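You operate a simulated robot arm through the tools that you are given. There is no shell and no other tool. Be economical: measure what you need, move in short steps, check, and stop when the job is done.

The job below is to be done with a simulated robot arm. You get a single attempt, and the scene is never put back.

JOB
Run the shaker for the card's time, then take the lid off.
Fine: clamp the lid, set the dial, start, wait till it stops, free the clamp; the lid goes on its mat.

The check looks at the end state, three seconds after you hand in, the way a careful person would. Anything else that was tipped, shoved, dropped, spilled or broken makes it a failure. A push-on lid holds only when it is set on centred and level and pressed home; a screw cap is set on level and turned clockwise until tight.

ROBOT AND FRAMES
A 7-joint arm with a two-finger parallel gripper, fixed in place. Base frame: the origin is at the foot of the arm, x ahead of it, y to its left, z up; the work surface is at about z = 60. Readings come in mm, rad, newtons and seconds.
With the tool pointing down near the work surface it reaches from about 240 to 600 mm from the base axis. Its first joint turns from -1.152 to 1.152 rad. Payload 2.5 kg.
The tool frame sits at the grasp point between the pads (the TCP): z along the fingers, y along the line on which they close. The tips reach 23 mm beyond it. The gripper opens to 94 mm. The fingers are 38 mm wide and 10 mm thick; the gripper's body (54 by 96 mm) begins 39 mm behind the TCP.
Orientation is that of the tool frame in the base frame, as a unit quaternion [w, x, y, z]. With the fingers straight down and closing along the base's y, the tool's x points along the base's -x, its y along +y and its z along -z.

CONTROLS
- The arm moves only by the tool move_arm. Its argument "moves" is a list of rows, each an object (a shift or turn left out is 0, a gripper value left out holds the last) with "delta_pos": the shift along the tool's x, y, z in units of 100 mm (1.0 is 100 mm), a list of three; "dr": the turn, a rotation vector about the tool's x, y, z in units of 180 degrees (1.0 is 180 degrees), a list of three; "grip": the opening, from 0 (shut) to 1 (fully open). In form: [{"delta_pos": [dx, dy, dz], "dr": [wx, wy, wz], "grip": grip}, ...]. A call has 1 to 20 rows; each row is the pose to reach, as a shift and turn from the pose commanded when the call began, along the tool's axes at that moment. A call with a number of a shift or a turn outside -1 to 1 is refused whole. A row lasts 0.2 s, in which the tool goes at most 50 mm and 0.15 rad; a call with a longer step from one row to the next is refused whole, and so is a gripper value outside its range. A pose out of reach is approached as far as the arm can. The call stops where the force on the tool passes 70 N (or 10 N more than at its start, if that is more) or the arm is blocked; 0.2 s more then pass. The fingers move at their own pace (about 108 mm/s each) and stop on an object; they squeeze with about 37 N. The grip force told is the motor's: it shows also when the fingers shut on nothing. Time passes only in rows, and 0.2 s behind the last, so rows that repeat a pose let the fingers close. It gives the time, the measured TCP pose, the force on the tool (base axes), the opening and the grip force at its end, in the units of the frame above (readings bear some noise), with the torque about the TCP (base axes, N m) and any sound that the robot's microphone picked up, and new pictures: "show" is both (left out), scene, wrist or none.
- Cameras (640 x 400 px; columns grow to the right, rows downward): "scene" is fixed at [121.4, -403.7, 559.5]; the picture's right is [0.84, -0.55, 0.00], its down [-0.24, -0.37, -0.90] and it looks along [0.49, 0.75, -0.44] (base axes); focal length 214 px, centre (320, 200). "wrist" rides on the gripper at [86, 16, -75] in the tool frame; the picture's right is [-0.18, 0.98, 0.00], its down [-0.58, -0.11, -0.81] and it looks along [-0.79, -0.15, 0.59] (tool axes); focal length 243 px, centre (320, 200). There is no depth. A picture from a camera that has moved, and an enlarged one, comes with that camera's place and axes in the base frame and with its lens.
- inspect(camera, box): a new picture of the part [left, top, right, bottom] of that camera's present view, enlarged. No time passes.
- close_job(): hands the job in; it is judged then, once.

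Work in short steps. Places have to be worked out from the pictures, the camera data and where the tool is seen: move nearer, look again, correct. Check each grasp and each placing, and mend what went wrong. You have 120 turns and 200 pictures in all, those below and enlarged ones among them. Open the gripper and draw the arm clear of the work before you hand the job in, unless the task says otherwise; then end with one line.

The tools are called by a JSON object that holds its "fn" and its "kwargs". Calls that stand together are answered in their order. move_arm: Moves the arm, as the interface text tells. Its arguments: {"type":"object","properties":{"moves":{"type":"array","items":{"type":"object","properties":{"delta_pos":{"type":"array","items":{"type":"number"}},"dr":{"type":"array","items":{"type":"number"}},"grip":{"type":"number"}}}},"show":{"type":"string","enum":["both","scene","wrist","none"]}},"required":["moves"]} The other tools are called the same way: inspect (camera, box) takes an enlarged picture of a part of a camera's view; close_job () hands the job in.

At the start:

```text
t: 0.0
position: [327.1, 91.6, 545.5]
tool_rot: [0.0, 0.0, 1.0, 0.0]
force: [1.0, 0.4, -0.5]
moment: [-0.01, -0.02, -0.03]
opening: 94.0
grasp_force: 0.1
```

scene: 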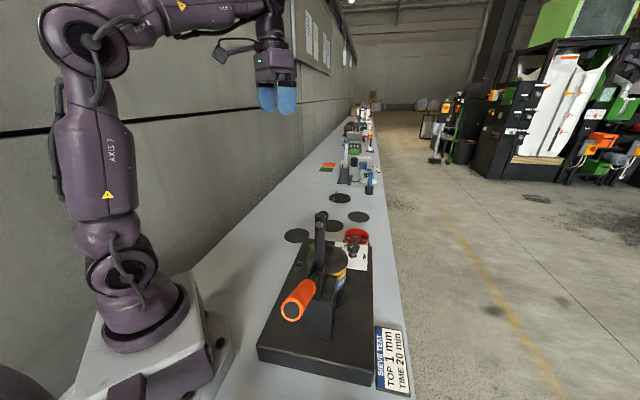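
wrist: 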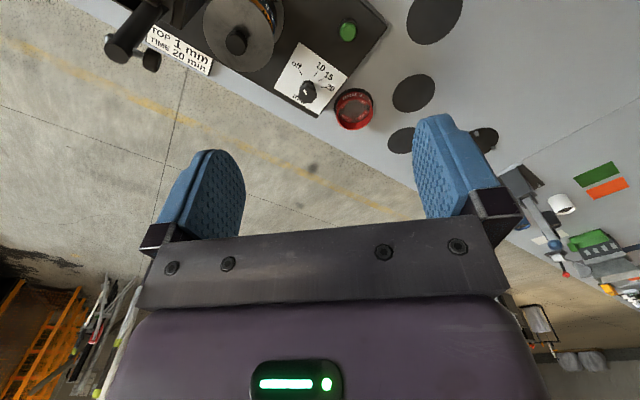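

The card says top 1 mm, time 20 min. I'll enlarge the machine in both views before moving.

{"fn": "inspect", "kwargs": {"camera": "scene", "box": [240, 180, 420, 400]}}

{"fn": "inspect", "kwargs": {"camera": "wrist", "box": [90, 0, 510, 180]}}

```text
1.82 times, centred on (330, 290) of scene
camera zoom: at [121.4, -403.7, 559.5], right [0.84, -0.55, 0.0], down [-0.24, -0.37, -0.9], along [0.49, 0.75, -0.44], focal length 390 px, centre (302, 36)
```

zoom: 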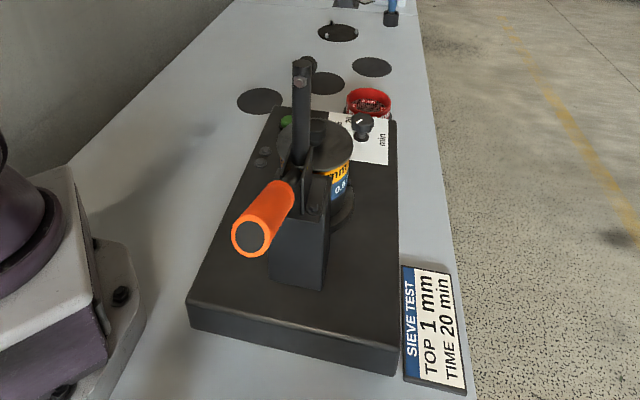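

```text
1.52 times, centred on (300, 90) of wrist
camera zoom: at [241.6, 109.5, 620.9], right [0.18, 0.98, 0.0], down [0.58, -0.11, 0.81], along [0.79, -0.15, -0.59], focal length 370 px, centre (350, 368)
```

zoom: 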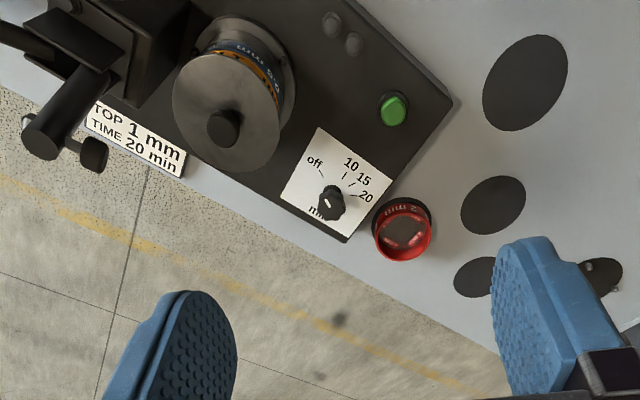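

The lever clamp looks open, with its arm upright and the orange handle low. The lidded stack is near (370,-48,170) and the dial near (528,22,92). I'll move for a better view of the clamp.

{"fn": "move_arm", "kwargs": {"moves": [{"delta_pos": [0.1, -0.4, 0]}, {"delta_pos": [0.2, -0.8, 0]}, {"delta_pos": [0.3, -1.0, 0.2]}, {"delta_pos": [0.3, -1.0, 0.4]}]}}

```text
t: 1.0
position: [295.5, -10.3, 505.5]
tool_rot: [0.0, 0.001, 1.0, 0.0]
force: [-0.4, 0.7, 0.2]
moment: [0.0, -0.01, -0.03]
opening: 93.7
grasp_force: 0.1
camera wrist: at [209.8, 8.5, 580.3], right [0.18, 0.98, 0.0], down [0.58, -0.11, 0.81], along [0.79, -0.15, -0.59], focal length 243 px, centre (320, 200)
```

scene: 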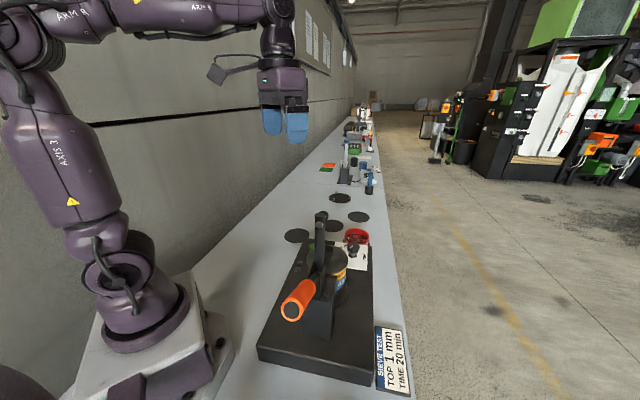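
wrist: 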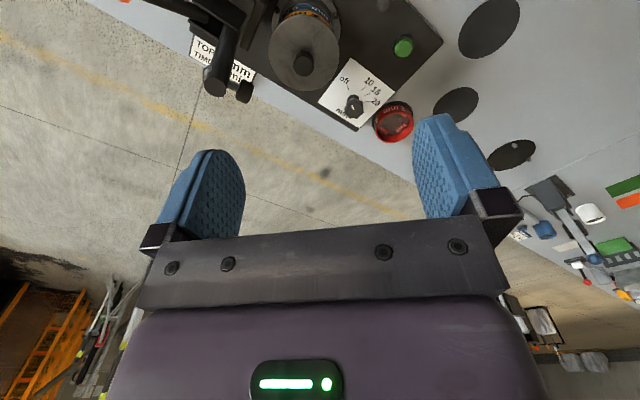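

The clamp is cut off at the top of the view. I'll tilt the tool so the wrist camera looks more steeply down, and shift toward the clamp.

{"fn": "move_arm", "kwargs": {"moves": [{"delta_pos": [0, -0.2, 0], "dr": [0, 0.045, 0]}, {"delta_pos": [0, -0.4, 0], "dr": [0, 0.09, 0]}, {"delta_pos": [0, -0.6, 0], "dr": [0, 0.135, 0]}, {"delta_pos": [0, -0.8, 0], "dr": [0, 0.18, 0]}, {"delta_pos": [0, -0.9, 0], "dr": [0, 0.22, 0]}], "show": "wrist"}}

```text
t: 2.2
position: [259.4, -119.1, 456.1]
tool_rot: [-0.291, -0.001, 0.957, 0.008]
force: [-1.4, 0.4, 0.0]
moment: [0.02, 0.02, 0.02]
opening: 94.1
grasp_force: 0.1
out of reach, approached as far as the arm can: row 3, 4, 5
camera wrist: at [229.9, -101.8, 567.0], right [0.15, 0.98, -0.09], down [0.93, -0.12, 0.34], along [0.33, -0.13, -0.94], focal length 243 px, centre (320, 200)
```

wrist: 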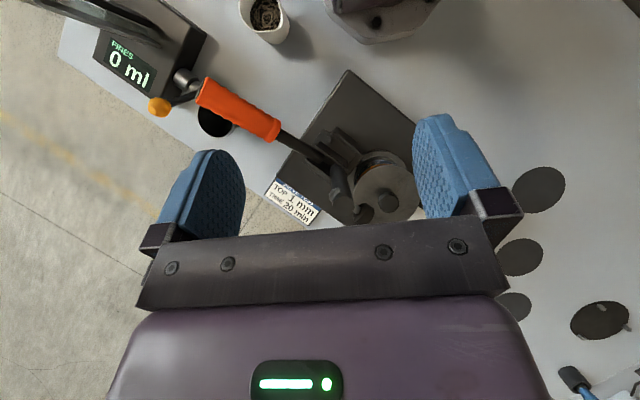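

This view is useful: clamp, handle, and a "FINES" display are all visible. I'll enlarge both parts.

{"fn": "inspect", "kwargs": {"camera": "wrist", "box": [180, 60, 440, 230]}}

{"fn": "inspect", "kwargs": {"camera": "wrist", "box": [40, 0, 300, 150]}}

{"fn": "inspect", "kwargs": {"camera": "wrist", "box": [440, 140, 640, 400]}}

```text
2.35 times, centred on (310, 145) of wrist
camera zoom: at [229.9, -101.8, 567.0], right [0.15, 0.98, -0.09], down [0.93, -0.12, 0.34], along [0.33, -0.13, -0.94], focal length 571 px, centre (344, 329)
```

zoom: 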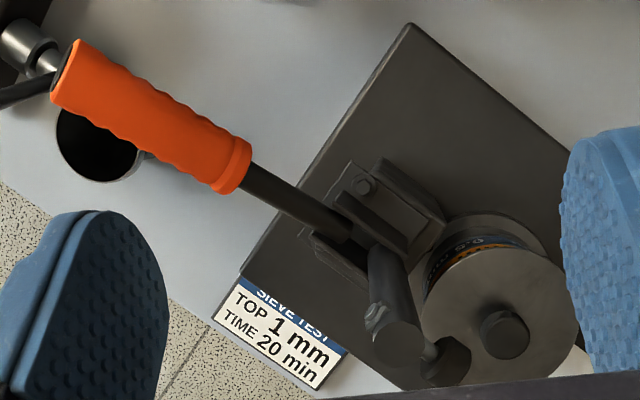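

```text
2.46 times, centred on (170, 75) of wrist
camera zoom: at [229.9, -101.8, 567.0], right [0.15, 0.98, -0.09], down [0.93, -0.12, 0.34], along [0.33, -0.13, -0.94], focal length 597 px, centre (689, 508)
```

zoom: 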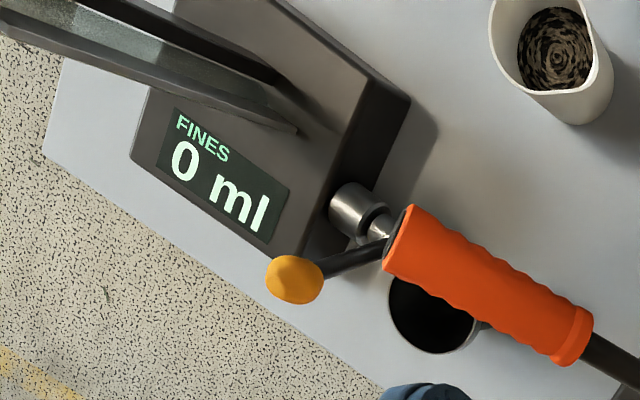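

```text
1.54 times, centred on (540, 270) of wrist
camera zoom: at [229.9, -101.8, 567.0], right [0.15, 0.98, -0.09], down [0.93, -0.12, 0.34], along [0.33, -0.13, -0.94], focal length 373 px, centre (-18, 92)
```

zoom: 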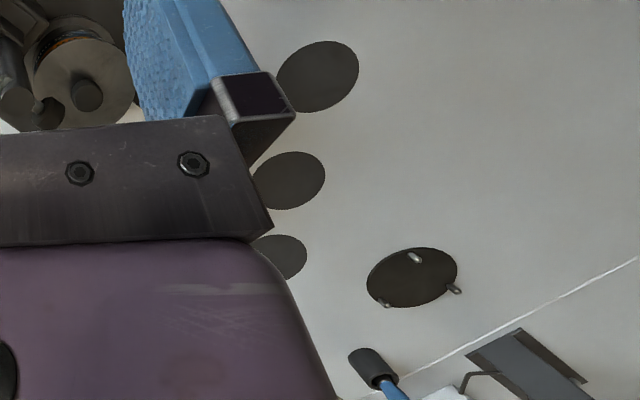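

The handle (outer end about (192,-232,309)) slopes up and back from a pivot near (293,-150,210). The clamp arm stands up and leans toward the lid, so raising the handle forward should press the arm onto the lid. I'll straighten the tool, then yaw it to line up with the clamp plane.

{"fn": "move_arm", "kwargs": {"moves": [{"dr": [0, -0.045, 0]}, {"dr": [0, -0.09, 0]}, {"dr": [0, -0.135, 0]}, {"dr": [0, -0.188, 0]}], "show": "none"}}

```text
refused: row 4 steps farther than a row can; nothing moved
```

{"fn": "move_arm", "kwargs": {"moves": [{"dr": [0, -0.045, 0]}, {"dr": [0, -0.09, 0]}, {"dr": [0, -0.135, 0]}, {"dr": [0, -0.17, 0]}, {"dr": [0, -0.188, 0]}, {"dr": [0, -0.188, 0]}], "show": "none"}}

```text
t: 3.6
position: [262.4, -117.5, 460.0]
tool_rot: [0.001, 0.002, 1.0, 0.008]
force: [0.2, 0.5, 0.4]
moment: [-0.03, -0.03, 0.0]
opening: 94.0
grasp_force: 0.0
```

Upright again. Now I yaw 53° and shift behind the clamp to view it along its plane.

{"fn": "move_arm", "kwargs": {"moves": [{"delta_pos": [0.04, -0.12, 0], "dr": [0, 0, -0.045]}, {"delta_pos": [0.08, -0.24, 0], "dr": [0, 0, -0.09]}, {"delta_pos": [0.12, -0.36, 0], "dr": [0, 0, -0.135]}, {"delta_pos": [0.16, -0.48, 0], "dr": [0, 0, -0.18]}, {"delta_pos": [0.2, -0.6, 0], "dr": [0, 0, -0.225]}, {"delta_pos": [0.24, -0.7, 0], "dr": [0, 0, -0.27]}, {"delta_pos": [0.27, -0.8, 0], "dr": [0, 0, -0.294]}, {"delta_pos": [0.27, -0.8, 0], "dr": [0, 0, -0.294]}]}}

```text
t: 5.4
position: [235.0, -197.5, 459.7]
tool_rot: [0.003, -0.445, 0.896, 0.007]
force: [-0.5, 0.4, 0.3]
moment: [-0.02, -0.01, -0.01]
opening: 93.7
grasp_force: 0.0
camera wrist: at [169.8, -255.4, 533.6], right [-0.67, 0.74, 0.01], down [0.44, 0.39, 0.81], along [0.6, 0.55, -0.58], focal length 243 px, centre (320, 200)
```

scene: 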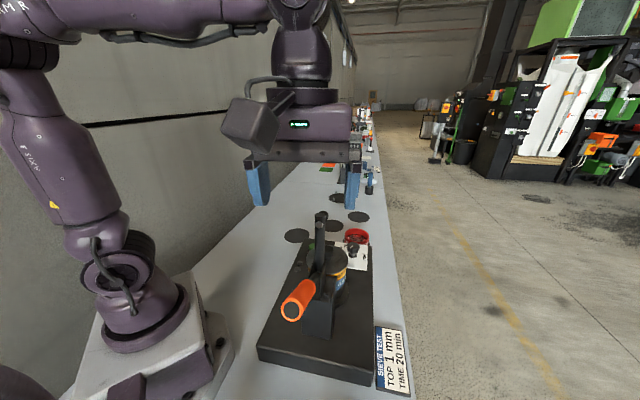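
wrist: 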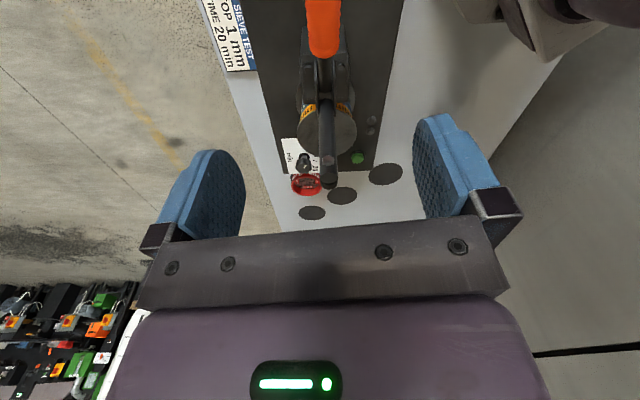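

The clamp plane runs at about 45° heading, roughly y = x − 424. I'll correct the yaw slightly and tilt to see the whole handle for measuring.

{"fn": "move_arm", "kwargs": {"moves": [{"delta_pos": [-0.1, 0, 0], "dr": [0, 0.04, 0]}, {"delta_pos": [-0.2, 0, 0], "dr": [0, 0.08, 0]}, {"delta_pos": [-0.3, 0, 0], "dr": [0, 0.12, 0]}, {"delta_pos": [-0.4, 0, 0], "dr": [0, 0.16, 0]}, {"delta_pos": [-0.4, 0, 0], "dr": [0, 0.16, 0]}], "show": "wrist"}}

{"fn": "inspect", "kwargs": {"camera": "scene", "box": [250, 200, 390, 350]}}

```text
t: 6.6
position: [259.3, -165.1, 459.9]
tool_rot: [-0.221, -0.431, 0.869, -0.104]
force: [-0.4, 0.2, 0.1]
moment: [-0.03, 0.02, -0.01]
opening: 94.0
grasp_force: 0.1
camera wrist: at [222.6, -185.5, 567.5], right [-0.68, 0.73, -0.08], down [0.63, 0.64, 0.43], along [0.37, 0.25, -0.9], focal length 243 px, centre (320, 200)
```

wrist: 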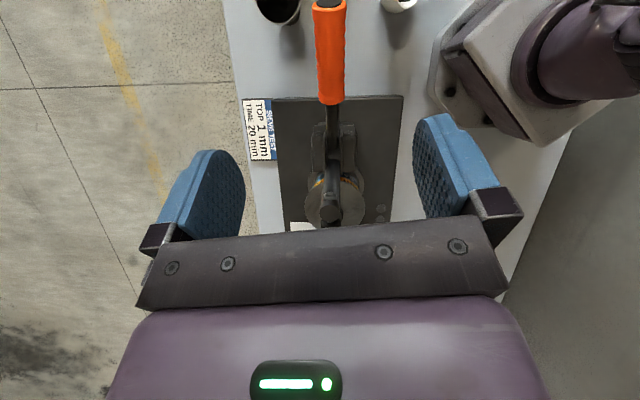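

```text
2.67 times, centred on (320, 275) of scene
camera zoom: at [121.4, -403.7, 559.5], right [0.84, -0.55, 0.0], down [-0.24, -0.37, -0.9], along [0.49, 0.75, -0.44], focal length 572 px, centre (320, 0)
```

zoom: 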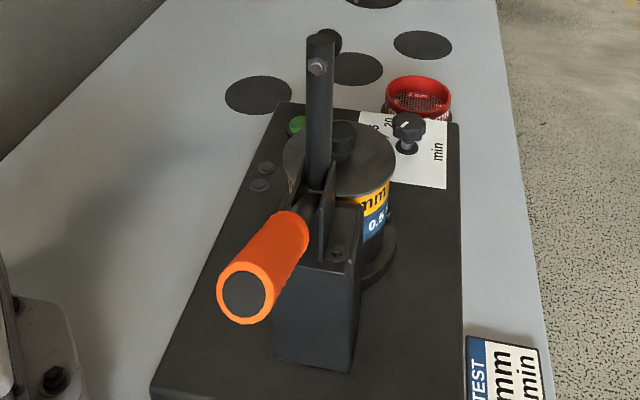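

This gives a consistent triangulation: handle from (191,-233,312) to (247,-177,272), pivot about (310,-113,225), and clamp arm vertical up to z 356. The top sieve's orange "mm" label sits over the blue 0.5. I'll untilt and square the yaw to 45°.

{"fn": "move_arm", "kwargs": {"moves": [{"dr": [0, -0.04, 0]}, {"dr": [0, -0.08, 0]}, {"dr": [0, -0.12, 0]}, {"dr": [0, -0.16, 0]}, {"dr": [0, -0.16, 0]}], "show": "none"}}

{"fn": "move_arm", "kwargs": {"moves": [{"dr": [0, 0, 0.043]}, {"dr": [0, 0, 0.043]}], "show": "none"}}

```text
t: 7.8
position: [259.6, -164.9, 459.0]
tool_rot: [0.004, -0.444, 0.896, 0.007]
force: [-0.2, -0.3, 0.2]
moment: [0.0, -0.05, 0.02]
opening: 94.0
grasp_force: 0.1
```

```text
t: 8.4
position: [260.1, -164.0, 459.4]
tool_rot: [0.003, -0.382, 0.924, 0.007]
force: [-0.1, -0.3, -0.2]
moment: [-0.01, 0.05, -0.03]
opening: 94.0
grasp_force: 0.0
```

Yaw is 45°. I'll move over the handle grip point (205,-218) and stop at z 380 to look.

{"fn": "move_arm", "kwargs": {"moves": [{"delta_pos": [0.3, 0, 0]}, {"delta_pos": [0.6, 0, 0.2]}, {"delta_pos": [0.77, 0.01, 0.5]}, {"delta_pos": [0.77, 0.01, 0.8]}, {"delta_pos": [0.77, 0.01, 0.8]}]}}

```text
t: 9.6
position: [203.6, -219.0, 378.7]
tool_rot: [0.003, -0.383, 0.924, 0.007]
force: [0.3, 0.8, -0.6]
moment: [0.0, 0.01, 0.0]
opening: 93.9
grasp_force: 0.0
camera wrist: at [131.3, -267.4, 453.3], right [-0.56, 0.83, 0.01], down [0.49, 0.32, 0.81], along [0.67, 0.46, -0.58], focal length 243 px, centre (320, 200)
```

scene: 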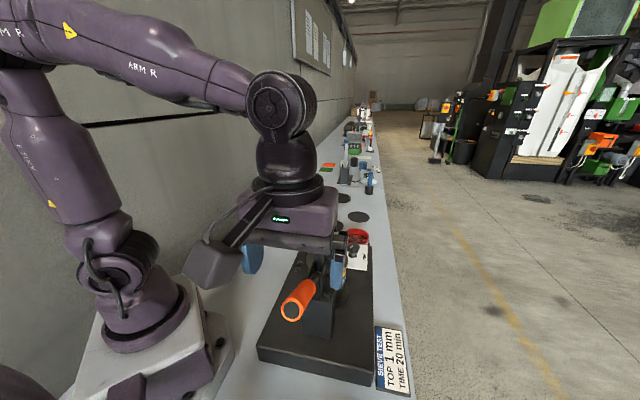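
wrist: 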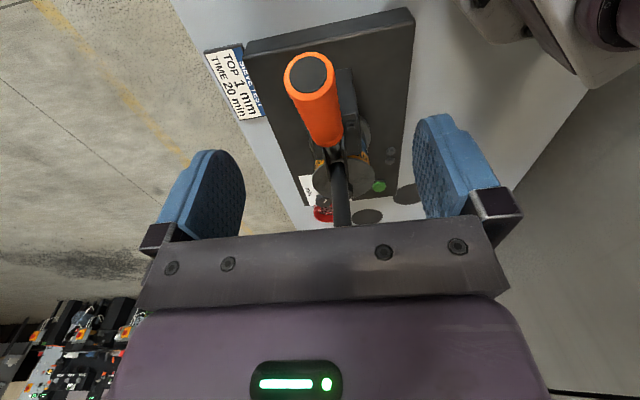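

The handle end checks out at about (192,-231,312). I descend onto it to z≈300 and close.

{"fn": "move_arm", "kwargs": {"moves": [{"delta_pos": [0, 0, 0.3]}, {"delta_pos": [0, 0, 0.6]}, {"delta_pos": [0, 0, 0.79]}, {"delta_pos": [0, 0, 0.79]}], "show": "both"}}

```text
t: 10.6
position: [205.1, -217.1, 299.7]
tool_rot: [0.003, -0.382, 0.924, 0.006]
force: [-0.3, -0.9, 0.2]
moment: [-0.02, 0.02, 0.01]
opening: 94.1
grasp_force: 0.0
camera wrist: at [131.7, -265.3, 373.9], right [-0.56, 0.83, 0.01], down [0.49, 0.32, 0.81], along [0.67, 0.46, -0.58], focal length 243 px, centre (320, 200)
```

scene: 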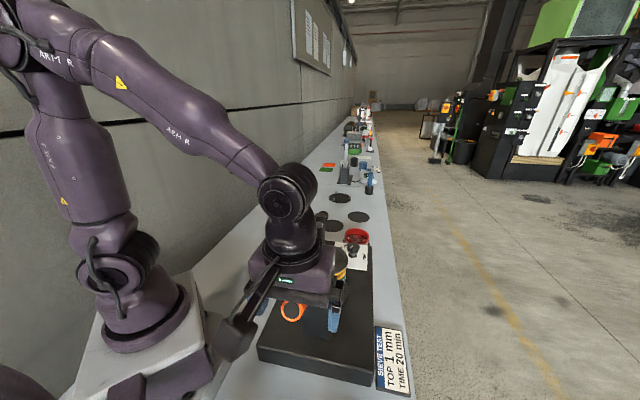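
wrist: 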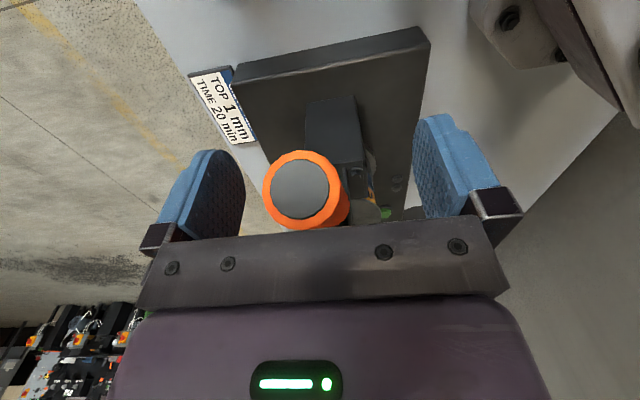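

Handle is between the pads, within about 3 mm of centre. I nudge by that and close.

{"fn": "move_arm", "kwargs": {"moves": [{"delta_pos": [0, -0.03, 0]}, {"delta_pos": [0, -0.03, 0], "grip": 0.15}, {"delta_pos": [0, -0.03, 0], "grip": 0.15}, {"delta_pos": [0, -0.03, 0], "grip": 0.15}], "show": "wrist"}}

```text
t: 11.6
position: [205.8, -218.8, 300.3]
tool_rot: [0.004, -0.381, 0.924, 0.007]
force: [-1.8, 4.2, -0.3]
moment: [-0.43, -0.32, -0.86]
opening: 26.4
grasp_force: 45.1
camera wrist: at [133.3, -267.1, 373.7], right [-0.56, 0.83, 0.01], down [0.49, 0.32, 0.81], along [0.67, 0.46, -0.58], focal length 243 px, centre (320, 200)
```

wrist: 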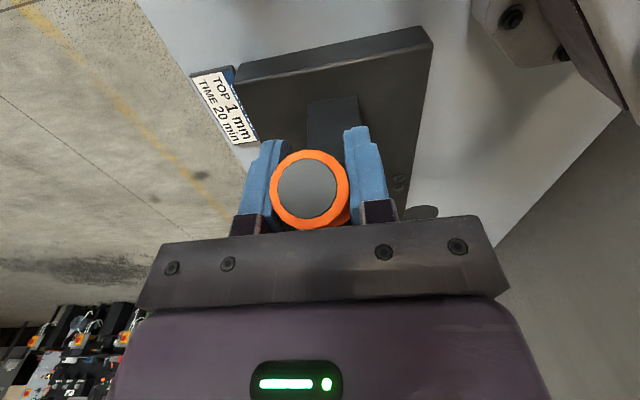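

Handle gripped at 26.4 mm. I move the first 18° of the arc about the estimated pivot and check the forces.

{"fn": "move_arm", "kwargs": {"moves": [{"delta_pos": [-0.042, 0, -0.075]}, {"delta_pos": [-0.086, 0, -0.15]}, {"delta_pos": [-0.135, 0, -0.22]}, {"delta_pos": [-0.188, 0, -0.29]}, {"delta_pos": [-0.245, 0, -0.357]}, {"delta_pos": [-0.303, 0, -0.42]}]}}

```text
t: 13.0
position: [227.6, -199.1, 338.4]
tool_rot: [0.0, -0.382, 0.924, 0.01]
force: [-0.8, 9.5, -36.7]
moment: [-2.47, 0.28, -2.06]
opening: 27.1
grasp_force: 45.4
camera wrist: at [154.9, -246.5, 413.9], right [-0.56, 0.83, 0.02], down [0.49, 0.32, 0.81], along [0.66, 0.47, -0.59], focal length 243 px, centre (320, 200)
```

scene: 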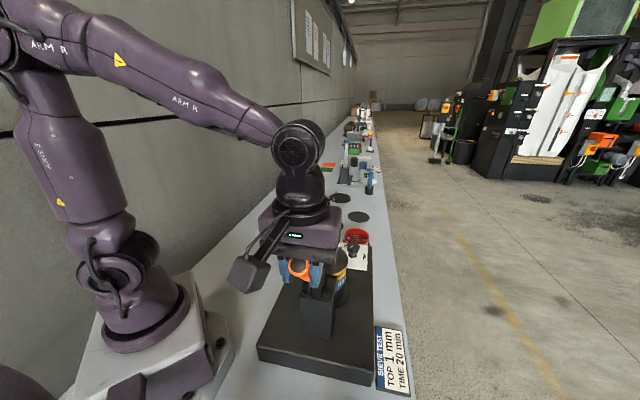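
wrist: 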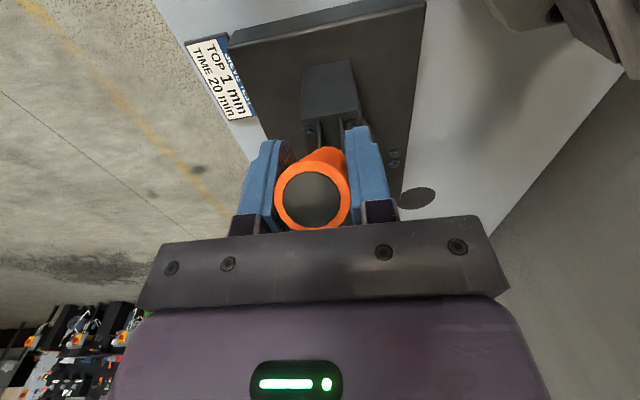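

Handle follows, with a downward pull suggesting my arc is slightly too wide. I'll zoom in to re-estimate the pivot.

{"fn": "inspect", "kwargs": {"camera": "scene", "box": [250, 190, 390, 350]}}

{"fn": "inspect", "kwargs": {"camera": "wrist", "box": [220, 20, 440, 240]}}

```text
2.50 times, centred on (320, 270) of scene
camera zoom: at [121.4, -403.8, 559.4], right [0.84, -0.55, 0.0], down [-0.24, -0.37, -0.9], along [0.49, 0.75, -0.44], focal length 536 px, centre (320, 25)
```

zoom: 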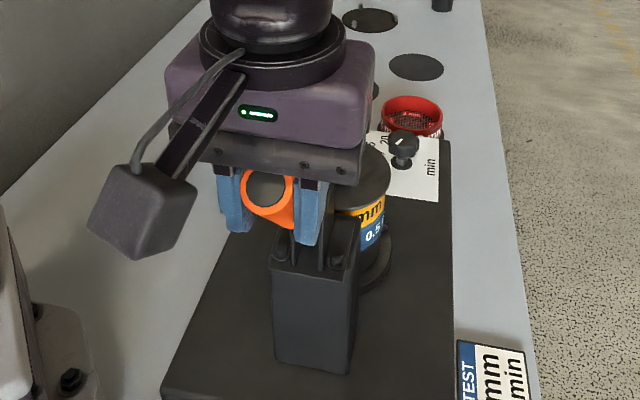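

```text
1.82 times, centred on (330, 130) of wrist
camera zoom: at [154.9, -246.5, 413.9], right [-0.56, 0.83, 0.02], down [0.49, 0.32, 0.81], along [0.66, 0.47, -0.59], focal length 441 px, centre (302, 327)
```

zoom: 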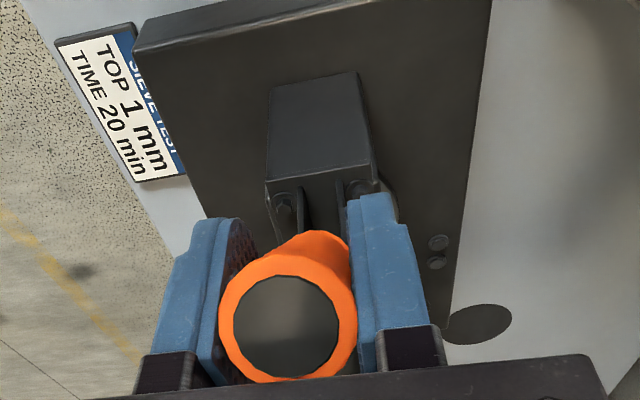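

The chord implies a pivot nearer (s≈110, z≈240; radius about 133), which would also put the clamp foot right over the lid's centre. I continue the arc with that geometry.

{"fn": "move_arm", "kwargs": {"moves": [{"delta_pos": [-0.056, 0, -0.017]}, {"delta_pos": [-0.121, 0, -0.067]}, {"delta_pos": [-0.189, 0, -0.111]}, {"delta_pos": [-0.26, 0, -0.151]}, {"delta_pos": [-0.332, 0, -0.187]}, {"delta_pos": [-0.407, 0, -0.219]}]}}

```text
t: 14.4
position: [255.1, -169.4, 363.2]
tool_rot: [0.001, -0.383, 0.924, 0.008]
force: [-29.3, 9.2, -6.3]
moment: [-2.46, 0.04, -1.32]
opening: 27.2
grasp_force: 44.9
camera wrist: at [183.3, -218.1, 438.2], right [-0.56, 0.83, 0.02], down [0.49, 0.32, 0.81], along [0.66, 0.47, -0.59], focal length 243 px, centre (320, 200)
```

scene: 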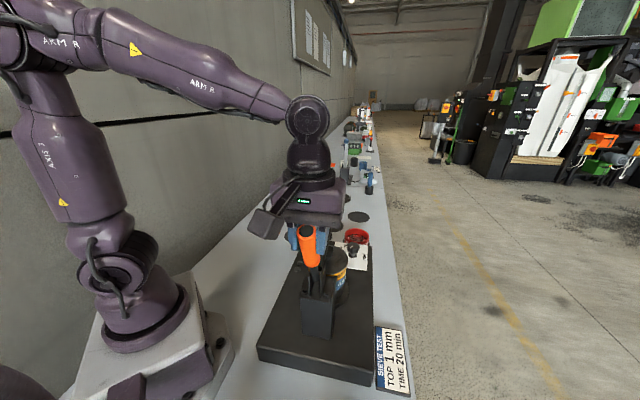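
wrist: 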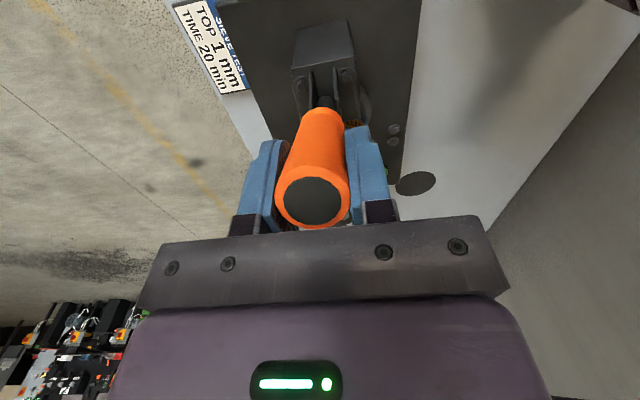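

The handle is now steep and the loads are modest. A lateral load of about 27 N toward +tool-y says the plane heading is slightly larger, so I relax that way while continuing the arc.

{"fn": "move_arm", "kwargs": {"moves": [{"delta_pos": [-0.077, 0.02, -0.026]}, {"delta_pos": [-0.155, 0.03, -0.048]}, {"delta_pos": [-0.235, 0.035, -0.066]}, {"delta_pos": [-0.315, 0.04, -0.078]}, {"delta_pos": [-0.396, 0.045, -0.085]}]}}

```text
t: 15.6
position: [283.3, -138.5, 375.6]
tool_rot: [0.007, -0.384, 0.923, 0.003]
force: [25.9, -30.0, -13.6]
moment: [0.14, 0.73, 0.46]
opening: 31.4
grasp_force: 19.7
camera wrist: at [209.9, -186.6, 448.7], right [-0.57, 0.82, 0.0], down [0.48, 0.33, 0.81], along [0.67, 0.46, -0.58], focal length 243 px, centre (320, 200)
```

scene: 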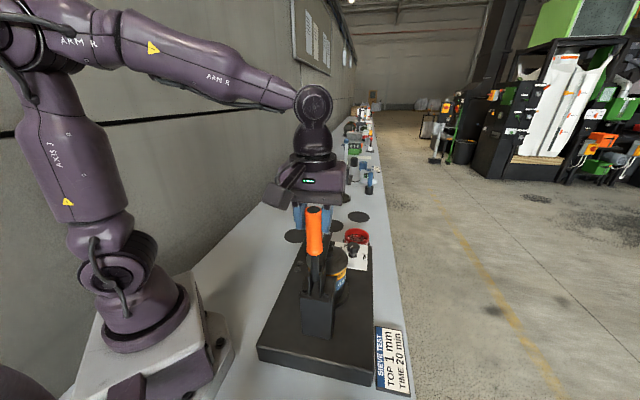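
wrist: 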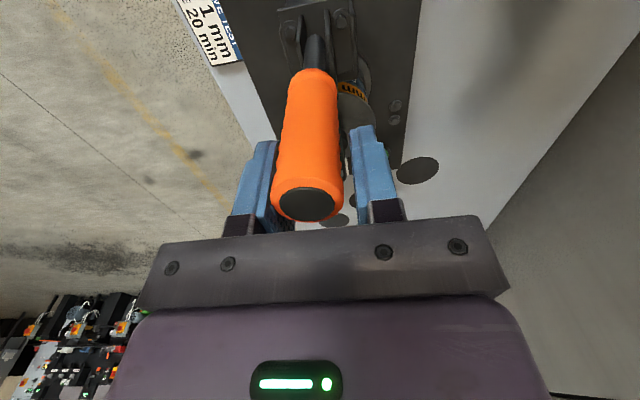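

The handle has slipped to the rear edge of the pads. I'll release and see whether it stays put.

{"fn": "move_arm", "kwargs": {"moves": [{"delta_pos": [0, 0, 0], "grip": 0.6}, {"delta_pos": [0, 0, 0], "grip": 0.8}, {"delta_pos": [0, 0, 0], "grip": 0.8}]}}

```text
t: 16.4
position: [280.4, -137.7, 374.6]
tool_rot: [0.003, -0.383, 0.924, 0.008]
force: [0.3, 0.1, -0.3]
moment: [-0.04, -0.03, -0.02]
opening: 75.1
grasp_force: 0.0
camera wrist: at [208.6, -186.1, 448.1], right [-0.56, 0.83, 0.01], down [0.49, 0.32, 0.81], along [0.67, 0.46, -0.58], focal length 243 px, centre (320, 200)
```

scene: 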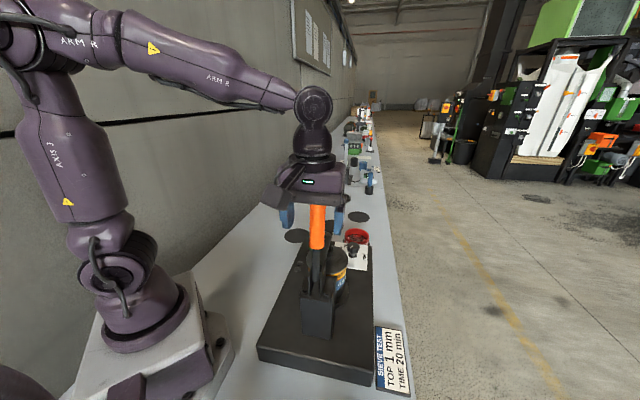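
wrist: 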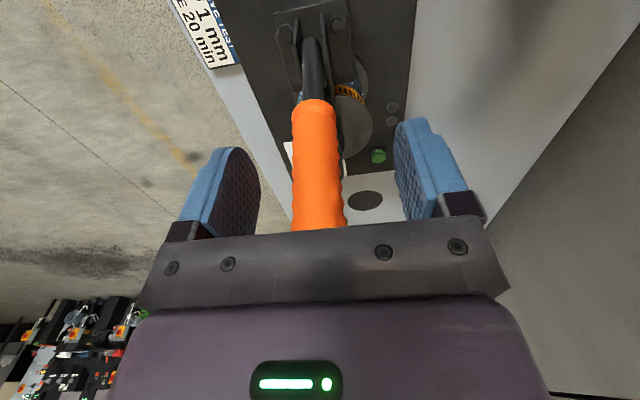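

The handle swung forward on its own to near vertical. I'll zoom in on the clamp state.

{"fn": "inspect", "kwargs": {"camera": "scene", "box": [260, 170, 390, 350]}}

{"fn": "inspect", "kwargs": {"camera": "wrist", "box": [200, 0, 460, 230]}}

```text
2.22 times, centred on (325, 260) of scene
camera zoom: at [121.4, -403.7, 559.5], right [0.84, -0.55, 0.0], down [-0.24, -0.37, -0.9], along [0.49, 0.75, -0.44], focal length 477 px, centre (309, 67)
```

zoom: 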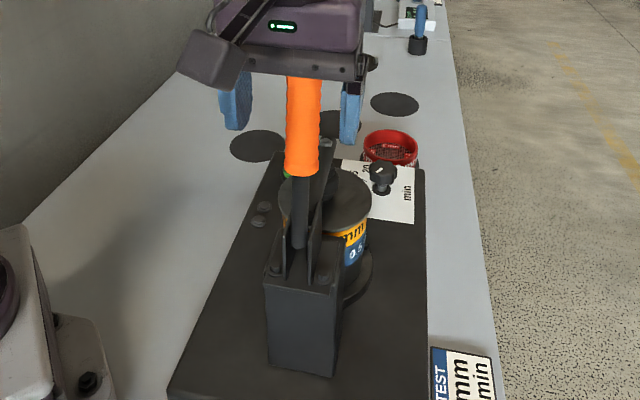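

```text
1.74 times, centred on (330, 115) of wrist
camera zoom: at [208.6, -186.1, 448.1], right [-0.56, 0.83, 0.01], down [0.49, 0.32, 0.81], along [0.67, 0.46, -0.58], focal length 422 px, centre (303, 348)
```

zoom: 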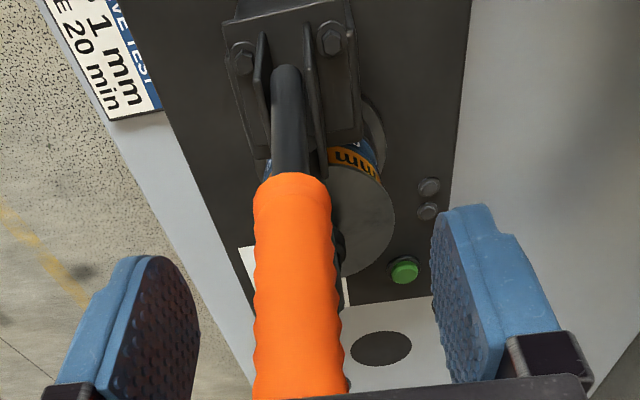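

The clamp arm now appears lowered over the lid. I lift clear to see whether it's fully seated.

{"fn": "move_arm", "kwargs": {"moves": [{"delta_pos": [0, 0, -0.4]}, {"delta_pos": [0, 0, -0.8]}, {"delta_pos": [0.3, 0, -1.0]}, {"delta_pos": [0.6, 0, -1.0]}, {"delta_pos": [0.6, 0, -1.0]}]}}

{"fn": "inspect", "kwargs": {"camera": "scene", "box": [260, 170, 390, 350]}}

{"fn": "inspect", "kwargs": {"camera": "wrist", "box": [200, 0, 460, 230]}}

```text
t: 17.6
position: [236.9, -181.6, 474.9]
tool_rot: [0.003, -0.382, 0.924, 0.008]
force: [-0.2, -0.4, -0.4]
moment: [0.02, -0.02, 0.0]
opening: 75.3
grasp_force: 0.1
camera wrist: at [164.9, -230.9, 548.6], right [-0.56, 0.83, 0.01], down [0.49, 0.32, 0.81], along [0.67, 0.46, -0.58], focal length 243 px, centre (320, 200)
```

scene: 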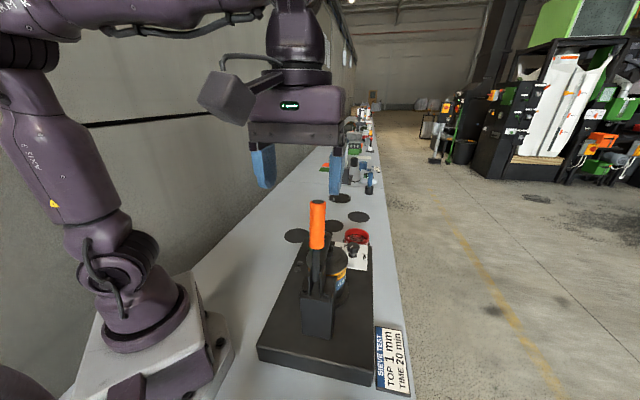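
wrist: 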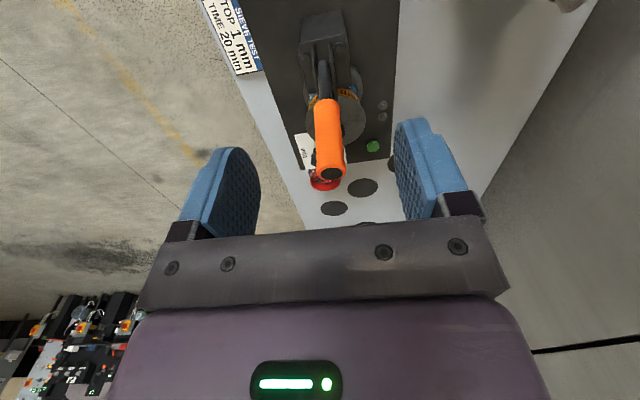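

```text
2.22 times, centred on (325, 260) of scene
camera zoom: at [121.3, -403.7, 559.5], right [0.84, -0.55, 0.0], down [-0.24, -0.37, -0.9], along [0.49, 0.75, -0.44], focal length 477 px, centre (309, 67)
```

zoom: 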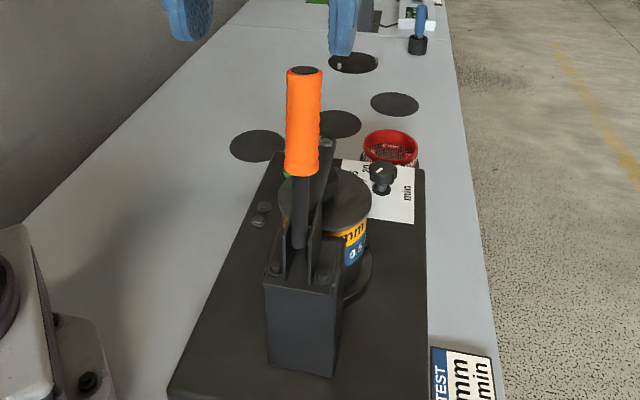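

```text
1.74 times, centred on (330, 115) of wrist
camera zoom: at [164.9, -230.9, 548.6], right [-0.56, 0.83, 0.01], down [0.49, 0.32, 0.81], along [0.67, 0.46, -0.58], focal length 422 px, centre (303, 348)
```

zoom: 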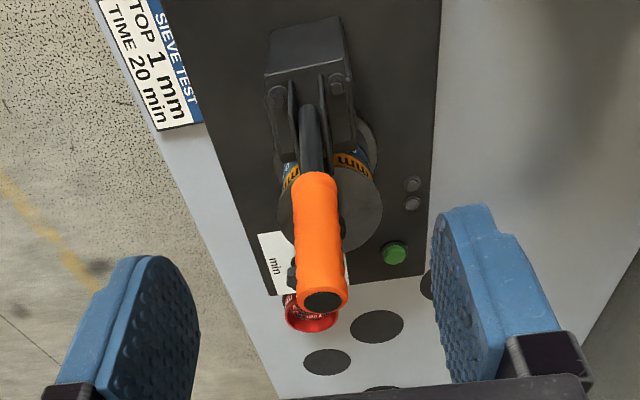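

The handle end is at (299,-125.5,396), just past vertical, and the arm is about level on the lid. I'll push forward from behind with closed fingers to confirm it's seated.

{"fn": "move_arm", "kwargs": {"moves": [{"delta_pos": [0, -0.04, 0.4], "grip": 0}, {"delta_pos": [0, -0.04, 0.8], "grip": 0}, {"delta_pos": [-0.1, -0.04, 1.0], "grip": 0}, {"delta_pos": [-0.2, -0.04, 1.0], "grip": 0}, {"delta_pos": [-0.32, -0.04, 1.0], "grip": 0}, {"delta_pos": [-0.4, -0.04, 1.0], "grip": 0}, {"delta_pos": [-0.46, -0.04, 1.0], "grip": 0}, {"delta_pos": [-0.52, -0.04, 1.0], "grip": 0}, {"delta_pos": [-0.58, -0.04, 1.0], "grip": 0}, {"delta_pos": [-0.64, -0.04, 1.0], "grip": 0}]}}

```text
t: 19.5
position: [269.7, -153.3, 373.6]
tool_rot: [-0.01, -0.376, 0.927, 0.006]
force: [-11.3, -5.4, 6.0]
moment: [0.01, 0.25, 0.08]
opening: 0.0
grasp_force: 37.5
stopped in row 9: the force on the tool passed its limit at 76 N (the readings are from after the stop); the commanded pose is now the measured one
camera wrist: at [199.7, -200.6, 450.0], right [-0.55, 0.83, 0.02], down [0.51, 0.32, 0.8], along [0.66, 0.45, -0.6], focal length 243 px, centre (320, 200)
```

scene: 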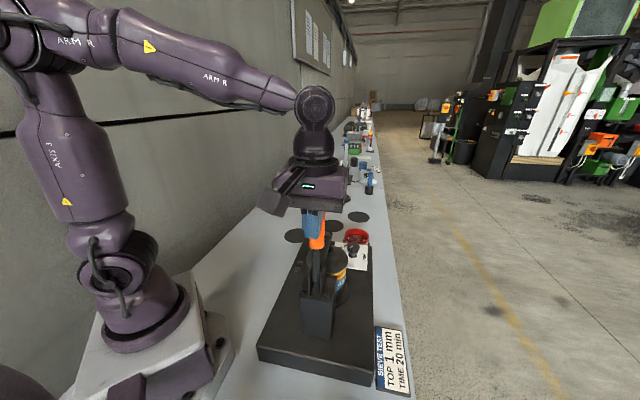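
wrist: 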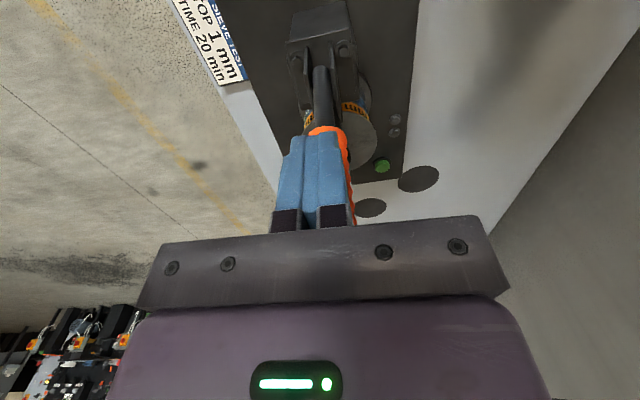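

It stopped hard at 76 N without moving, so the clamp is seated. I back off and rise, then go to the dial.

{"fn": "move_arm", "kwargs": {"moves": [{"delta_pos": [0.3, 0, 0]}, {"delta_pos": [0.3, 0, -0.4]}, {"delta_pos": [0.3, 0, -0.8]}, {"delta_pos": [0.3, 0, -1.0], "grip": 0.5}, {"delta_pos": [0.3, 0, -1.0], "grip": 0.5}], "show": "none"}}

```text
t: 20.7
position: [252.2, -173.0, 472.9]
tool_rot: [-0.007, -0.377, 0.926, 0.007]
force: [0.2, 0.1, -0.3]
moment: [-0.03, 0.03, -0.01]
opening: 47.0
grasp_force: 0.0
```

{"fn": "move_arm", "kwargs": {"moves": [{"delta_pos": [-0.33, -0.05, -0.2]}, {"delta_pos": [-0.66, -0.1, -0.3]}, {"delta_pos": [-1.0, -0.14, -0.3]}], "show": "none"}}

{"fn": "move_arm", "kwargs": {"moves": [{"delta_pos": [-0.33, -0.05, 0]}, {"delta_pos": [-0.66, -0.1, 0]}, {"delta_pos": [-1.0, -0.14, 0]}, {"delta_pos": [-1.0, -0.14, 0]}]}}

```text
t: 21.5
position: [333.6, -115.4, 501.8]
tool_rot: [-0.007, -0.377, 0.926, 0.006]
force: [-0.8, -0.6, -0.2]
moment: [0.0, -0.03, 0.03]
opening: 47.1
grasp_force: 0.0
```

```text
t: 22.5
position: [415.8, -54.0, 499.8]
tool_rot: [-0.008, -0.378, 0.926, 0.006]
force: [-0.1, 0.4, -0.6]
moment: [0.0, 0.05, -0.03]
opening: 47.3
grasp_force: 0.1
camera wrist: at [344.5, -101.1, 576.8], right [-0.55, 0.83, 0.01], down [0.51, 0.32, 0.8], along [0.66, 0.45, -0.6], focal length 243 px, centre (320, 200)
```

scene: 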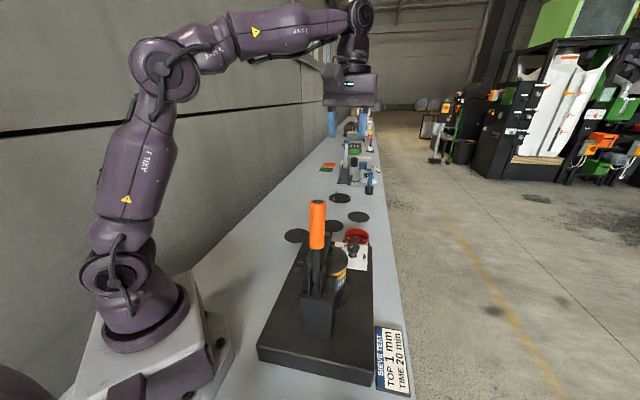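
wrist: 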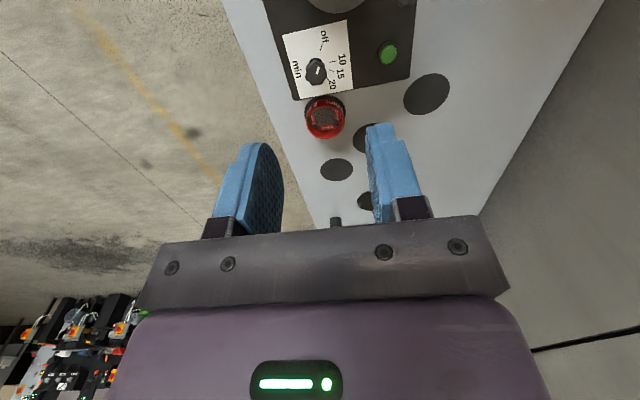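

Now a good oblique view of the dial and start button; I enlarge both, plus the mats.

{"fn": "inspect", "kwargs": {"camera": "wrist", "box": [270, 10, 420, 105]}}

{"fn": "inspect", "kwargs": {"camera": "wrist", "box": [280, 60, 460, 220]}}

```text
4.21 times, centred on (345, 58) of wrist
camera zoom: at [344.5, -101.1, 576.8], right [-0.55, 0.83, 0.01], down [0.51, 0.32, 0.8], along [0.66, 0.45, -0.6], focal length 1022 px, centre (215, 800)
```

zoom: 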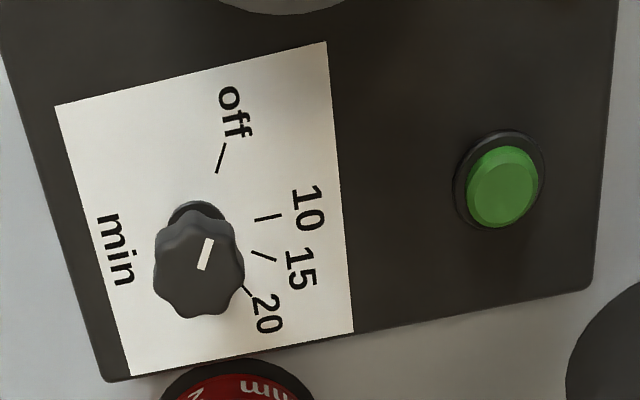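

```text
2.50 times, centred on (370, 140) of wrist
camera zoom: at [344.5, -101.1, 576.8], right [-0.55, 0.83, 0.01], down [0.51, 0.32, 0.8], along [0.66, 0.45, -0.6], focal length 606 px, centre (195, 350)
```

zoom: 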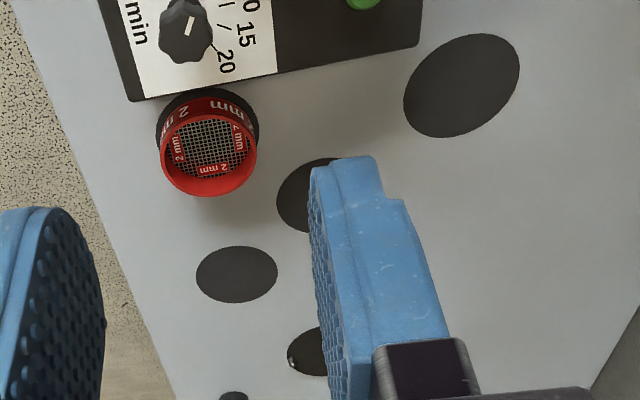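

Off→10→15→20 runs clockwise seen from above. I need better depth, so I'll move closer for a second view.

{"fn": "move_arm", "kwargs": {"moves": [{"delta_pos": [-0.3, -0.06, 0.3]}, {"delta_pos": [-0.5, -0.12, 0.6]}, {"delta_pos": [-0.7, -0.18, 0.9]}, {"delta_pos": [-0.7, -0.18, 1.0]}, {"delta_pos": [-0.7, -0.18, 1.0]}], "show": "wrist"}}

{"fn": "move_arm", "kwargs": {"moves": [{"delta_pos": [0, 0, 0.3]}, {"delta_pos": [0, 0, 0.6]}, {"delta_pos": [0, 0, 0.9]}, {"delta_pos": [0, 0, 0.9]}], "show": "wrist"}}

```text
t: 23.7
position: [477.3, -17.3, 400.1]
tool_rot: [-0.007, -0.377, 0.926, 0.006]
force: [-0.3, 0.1, -0.3]
moment: [0.0, 0.0, 0.03]
opening: 47.1
grasp_force: 0.1
camera wrist: at [405.4, -64.7, 476.2], right [-0.55, 0.83, 0.01], down [0.51, 0.32, 0.8], along [0.66, 0.45, -0.6], focal length 243 px, centre (320, 200)
```

wrist: 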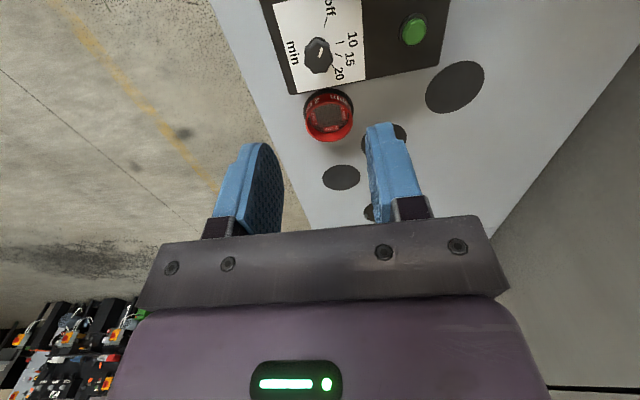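

```text
t: 24.7
position: [474.3, -18.3, 310.1]
tool_rot: [-0.008, -0.376, 0.926, 0.005]
force: [-0.1, 0.2, 0.3]
moment: [0.02, 0.05, -0.04]
opening: 47.2
grasp_force: 0.0
camera wrist: at [402.9, -65.8, 385.6], right [-0.55, 0.83, 0.01], down [0.51, 0.32, 0.8], along [0.66, 0.45, -0.6], focal length 243 px, centre (320, 200)
```

wrist: 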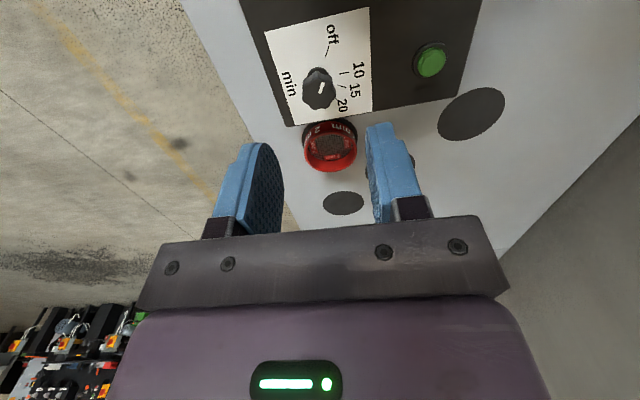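

{"fn": "inspect", "kwargs": {"camera": "wrist", "box": [240, 0, 480, 150]}}

```text
2.67 times, centred on (360, 75) of wrist
camera zoom: at [402.9, -65.8, 385.6], right [-0.55, 0.83, 0.01], down [0.51, 0.32, 0.8], along [0.66, 0.45, -0.6], focal length 647 px, centre (213, 533)
```

zoom: 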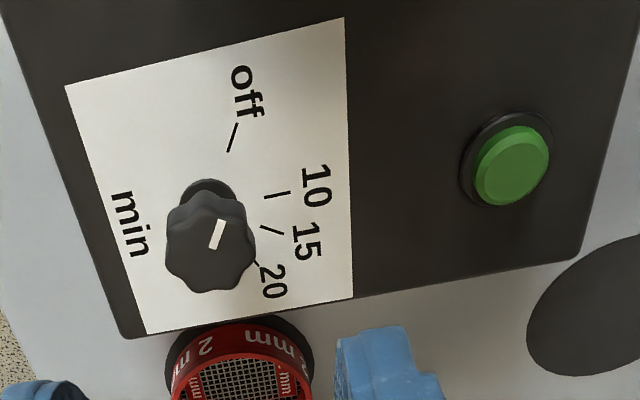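

Cross-checking views puts the machine deck at z≈57, the bench with the mats lower at about z −20, the dial axis near (534,25) and the knob top near z 98. Turning off→20 is about 129° clockwise. I go above the knob, yawed to −10° so the camera stays away from the stack.

{"fn": "move_arm", "kwargs": {"moves": [{"delta_pos": [-0.1, -0.02, 0], "dr": [0, 0, 0.045]}, {"delta_pos": [-0.25, -0.04, 0], "dr": [0, 0, 0.09]}, {"delta_pos": [-0.4, -0.06, 0], "dr": [0, 0, 0.135]}, {"delta_pos": [-0.55, -0.08, 0], "dr": [0, 0, 0.18]}, {"delta_pos": [-0.65, -0.09, 0], "dr": [0, 0, 0.225]}, {"delta_pos": [-0.73, -0.105, 0], "dr": [0, 0, 0.27]}, {"delta_pos": [-0.73, -0.105, 0.2], "dr": [0, 0, 0.302]}, {"delta_pos": [-0.73, -0.105, 0.4], "dr": [0, 0, 0.302], "grip": 0.85}, {"delta_pos": [-0.73, -0.105, 0.6], "dr": [0, 0, 0.302], "grip": 0.85}, {"delta_pos": [-0.73, -0.105, 0.6], "dr": [0, 0, 0.302], "grip": 0.85}]}}

```text
t: 26.9
position: [533.2, 25.1, 248.7]
tool_rot: [-0.01, 0.088, 0.996, 0.002]
force: [-0.1, 1.1, 0.3]
moment: [0.01, -0.04, -0.01]
opening: 79.9
grasp_force: 0.0
camera wrist: at [452.8, 57.2, 326.5], right [0.35, 0.94, 0.0], down [0.57, -0.21, 0.79], along [0.74, -0.28, -0.61], focal length 243 px, centre (320, 200)
```

scene: 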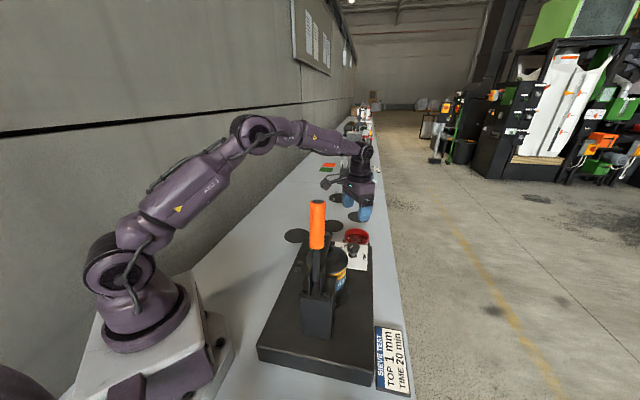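
wrist: 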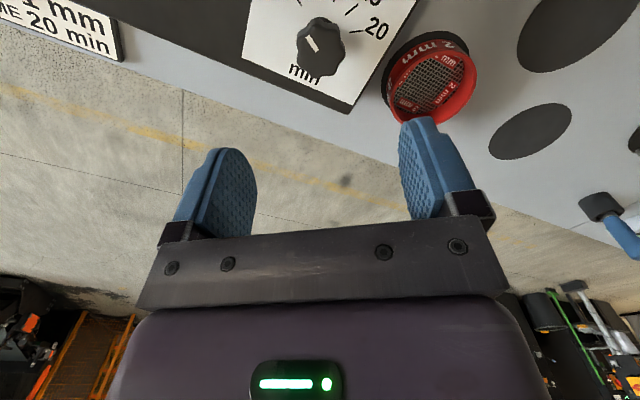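

Knob is centred under the tool. I level the small tilt and descend partway for one check.

{"fn": "move_arm", "kwargs": {"moves": [{"dr": [0.0007, -0.0065, 0]}, {"delta_pos": [0, 0, 0.4], "dr": [0.0007, -0.0065, 0]}, {"delta_pos": [0, 0, 0.8], "dr": [0.0007, -0.0065, 0]}, {"delta_pos": [0, 0, 1.0], "dr": [0.0007, -0.0065, 0]}, {"delta_pos": [0, 0, 1.0], "dr": [0.0007, -0.0065, 0]}]}}

```text
t: 28.1
position: [531.3, 29.2, 150.2]
tool_rot: [0.001, 0.088, 0.996, -0.001]
force: [-0.2, -0.8, -0.1]
moment: [0.02, -0.02, 0.02]
opening: 79.9
grasp_force: 0.0
camera wrist: at [450.2, 60.5, 223.9], right [0.35, 0.94, 0.0], down [0.55, -0.21, 0.81], along [0.76, -0.28, -0.59], focal length 243 px, centre (320, 200)
```

scene: 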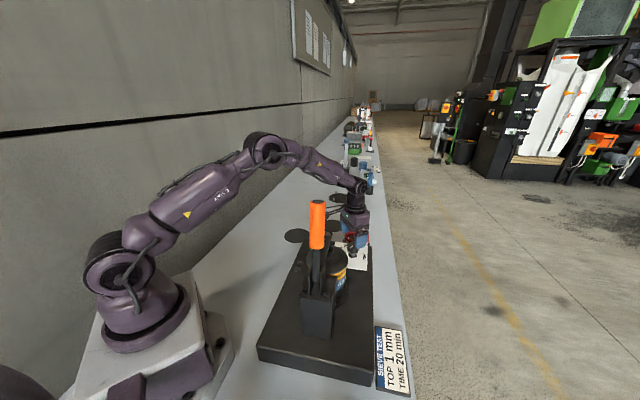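
wrist: 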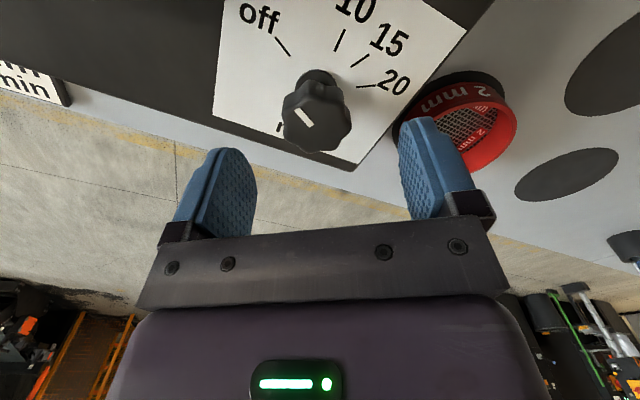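

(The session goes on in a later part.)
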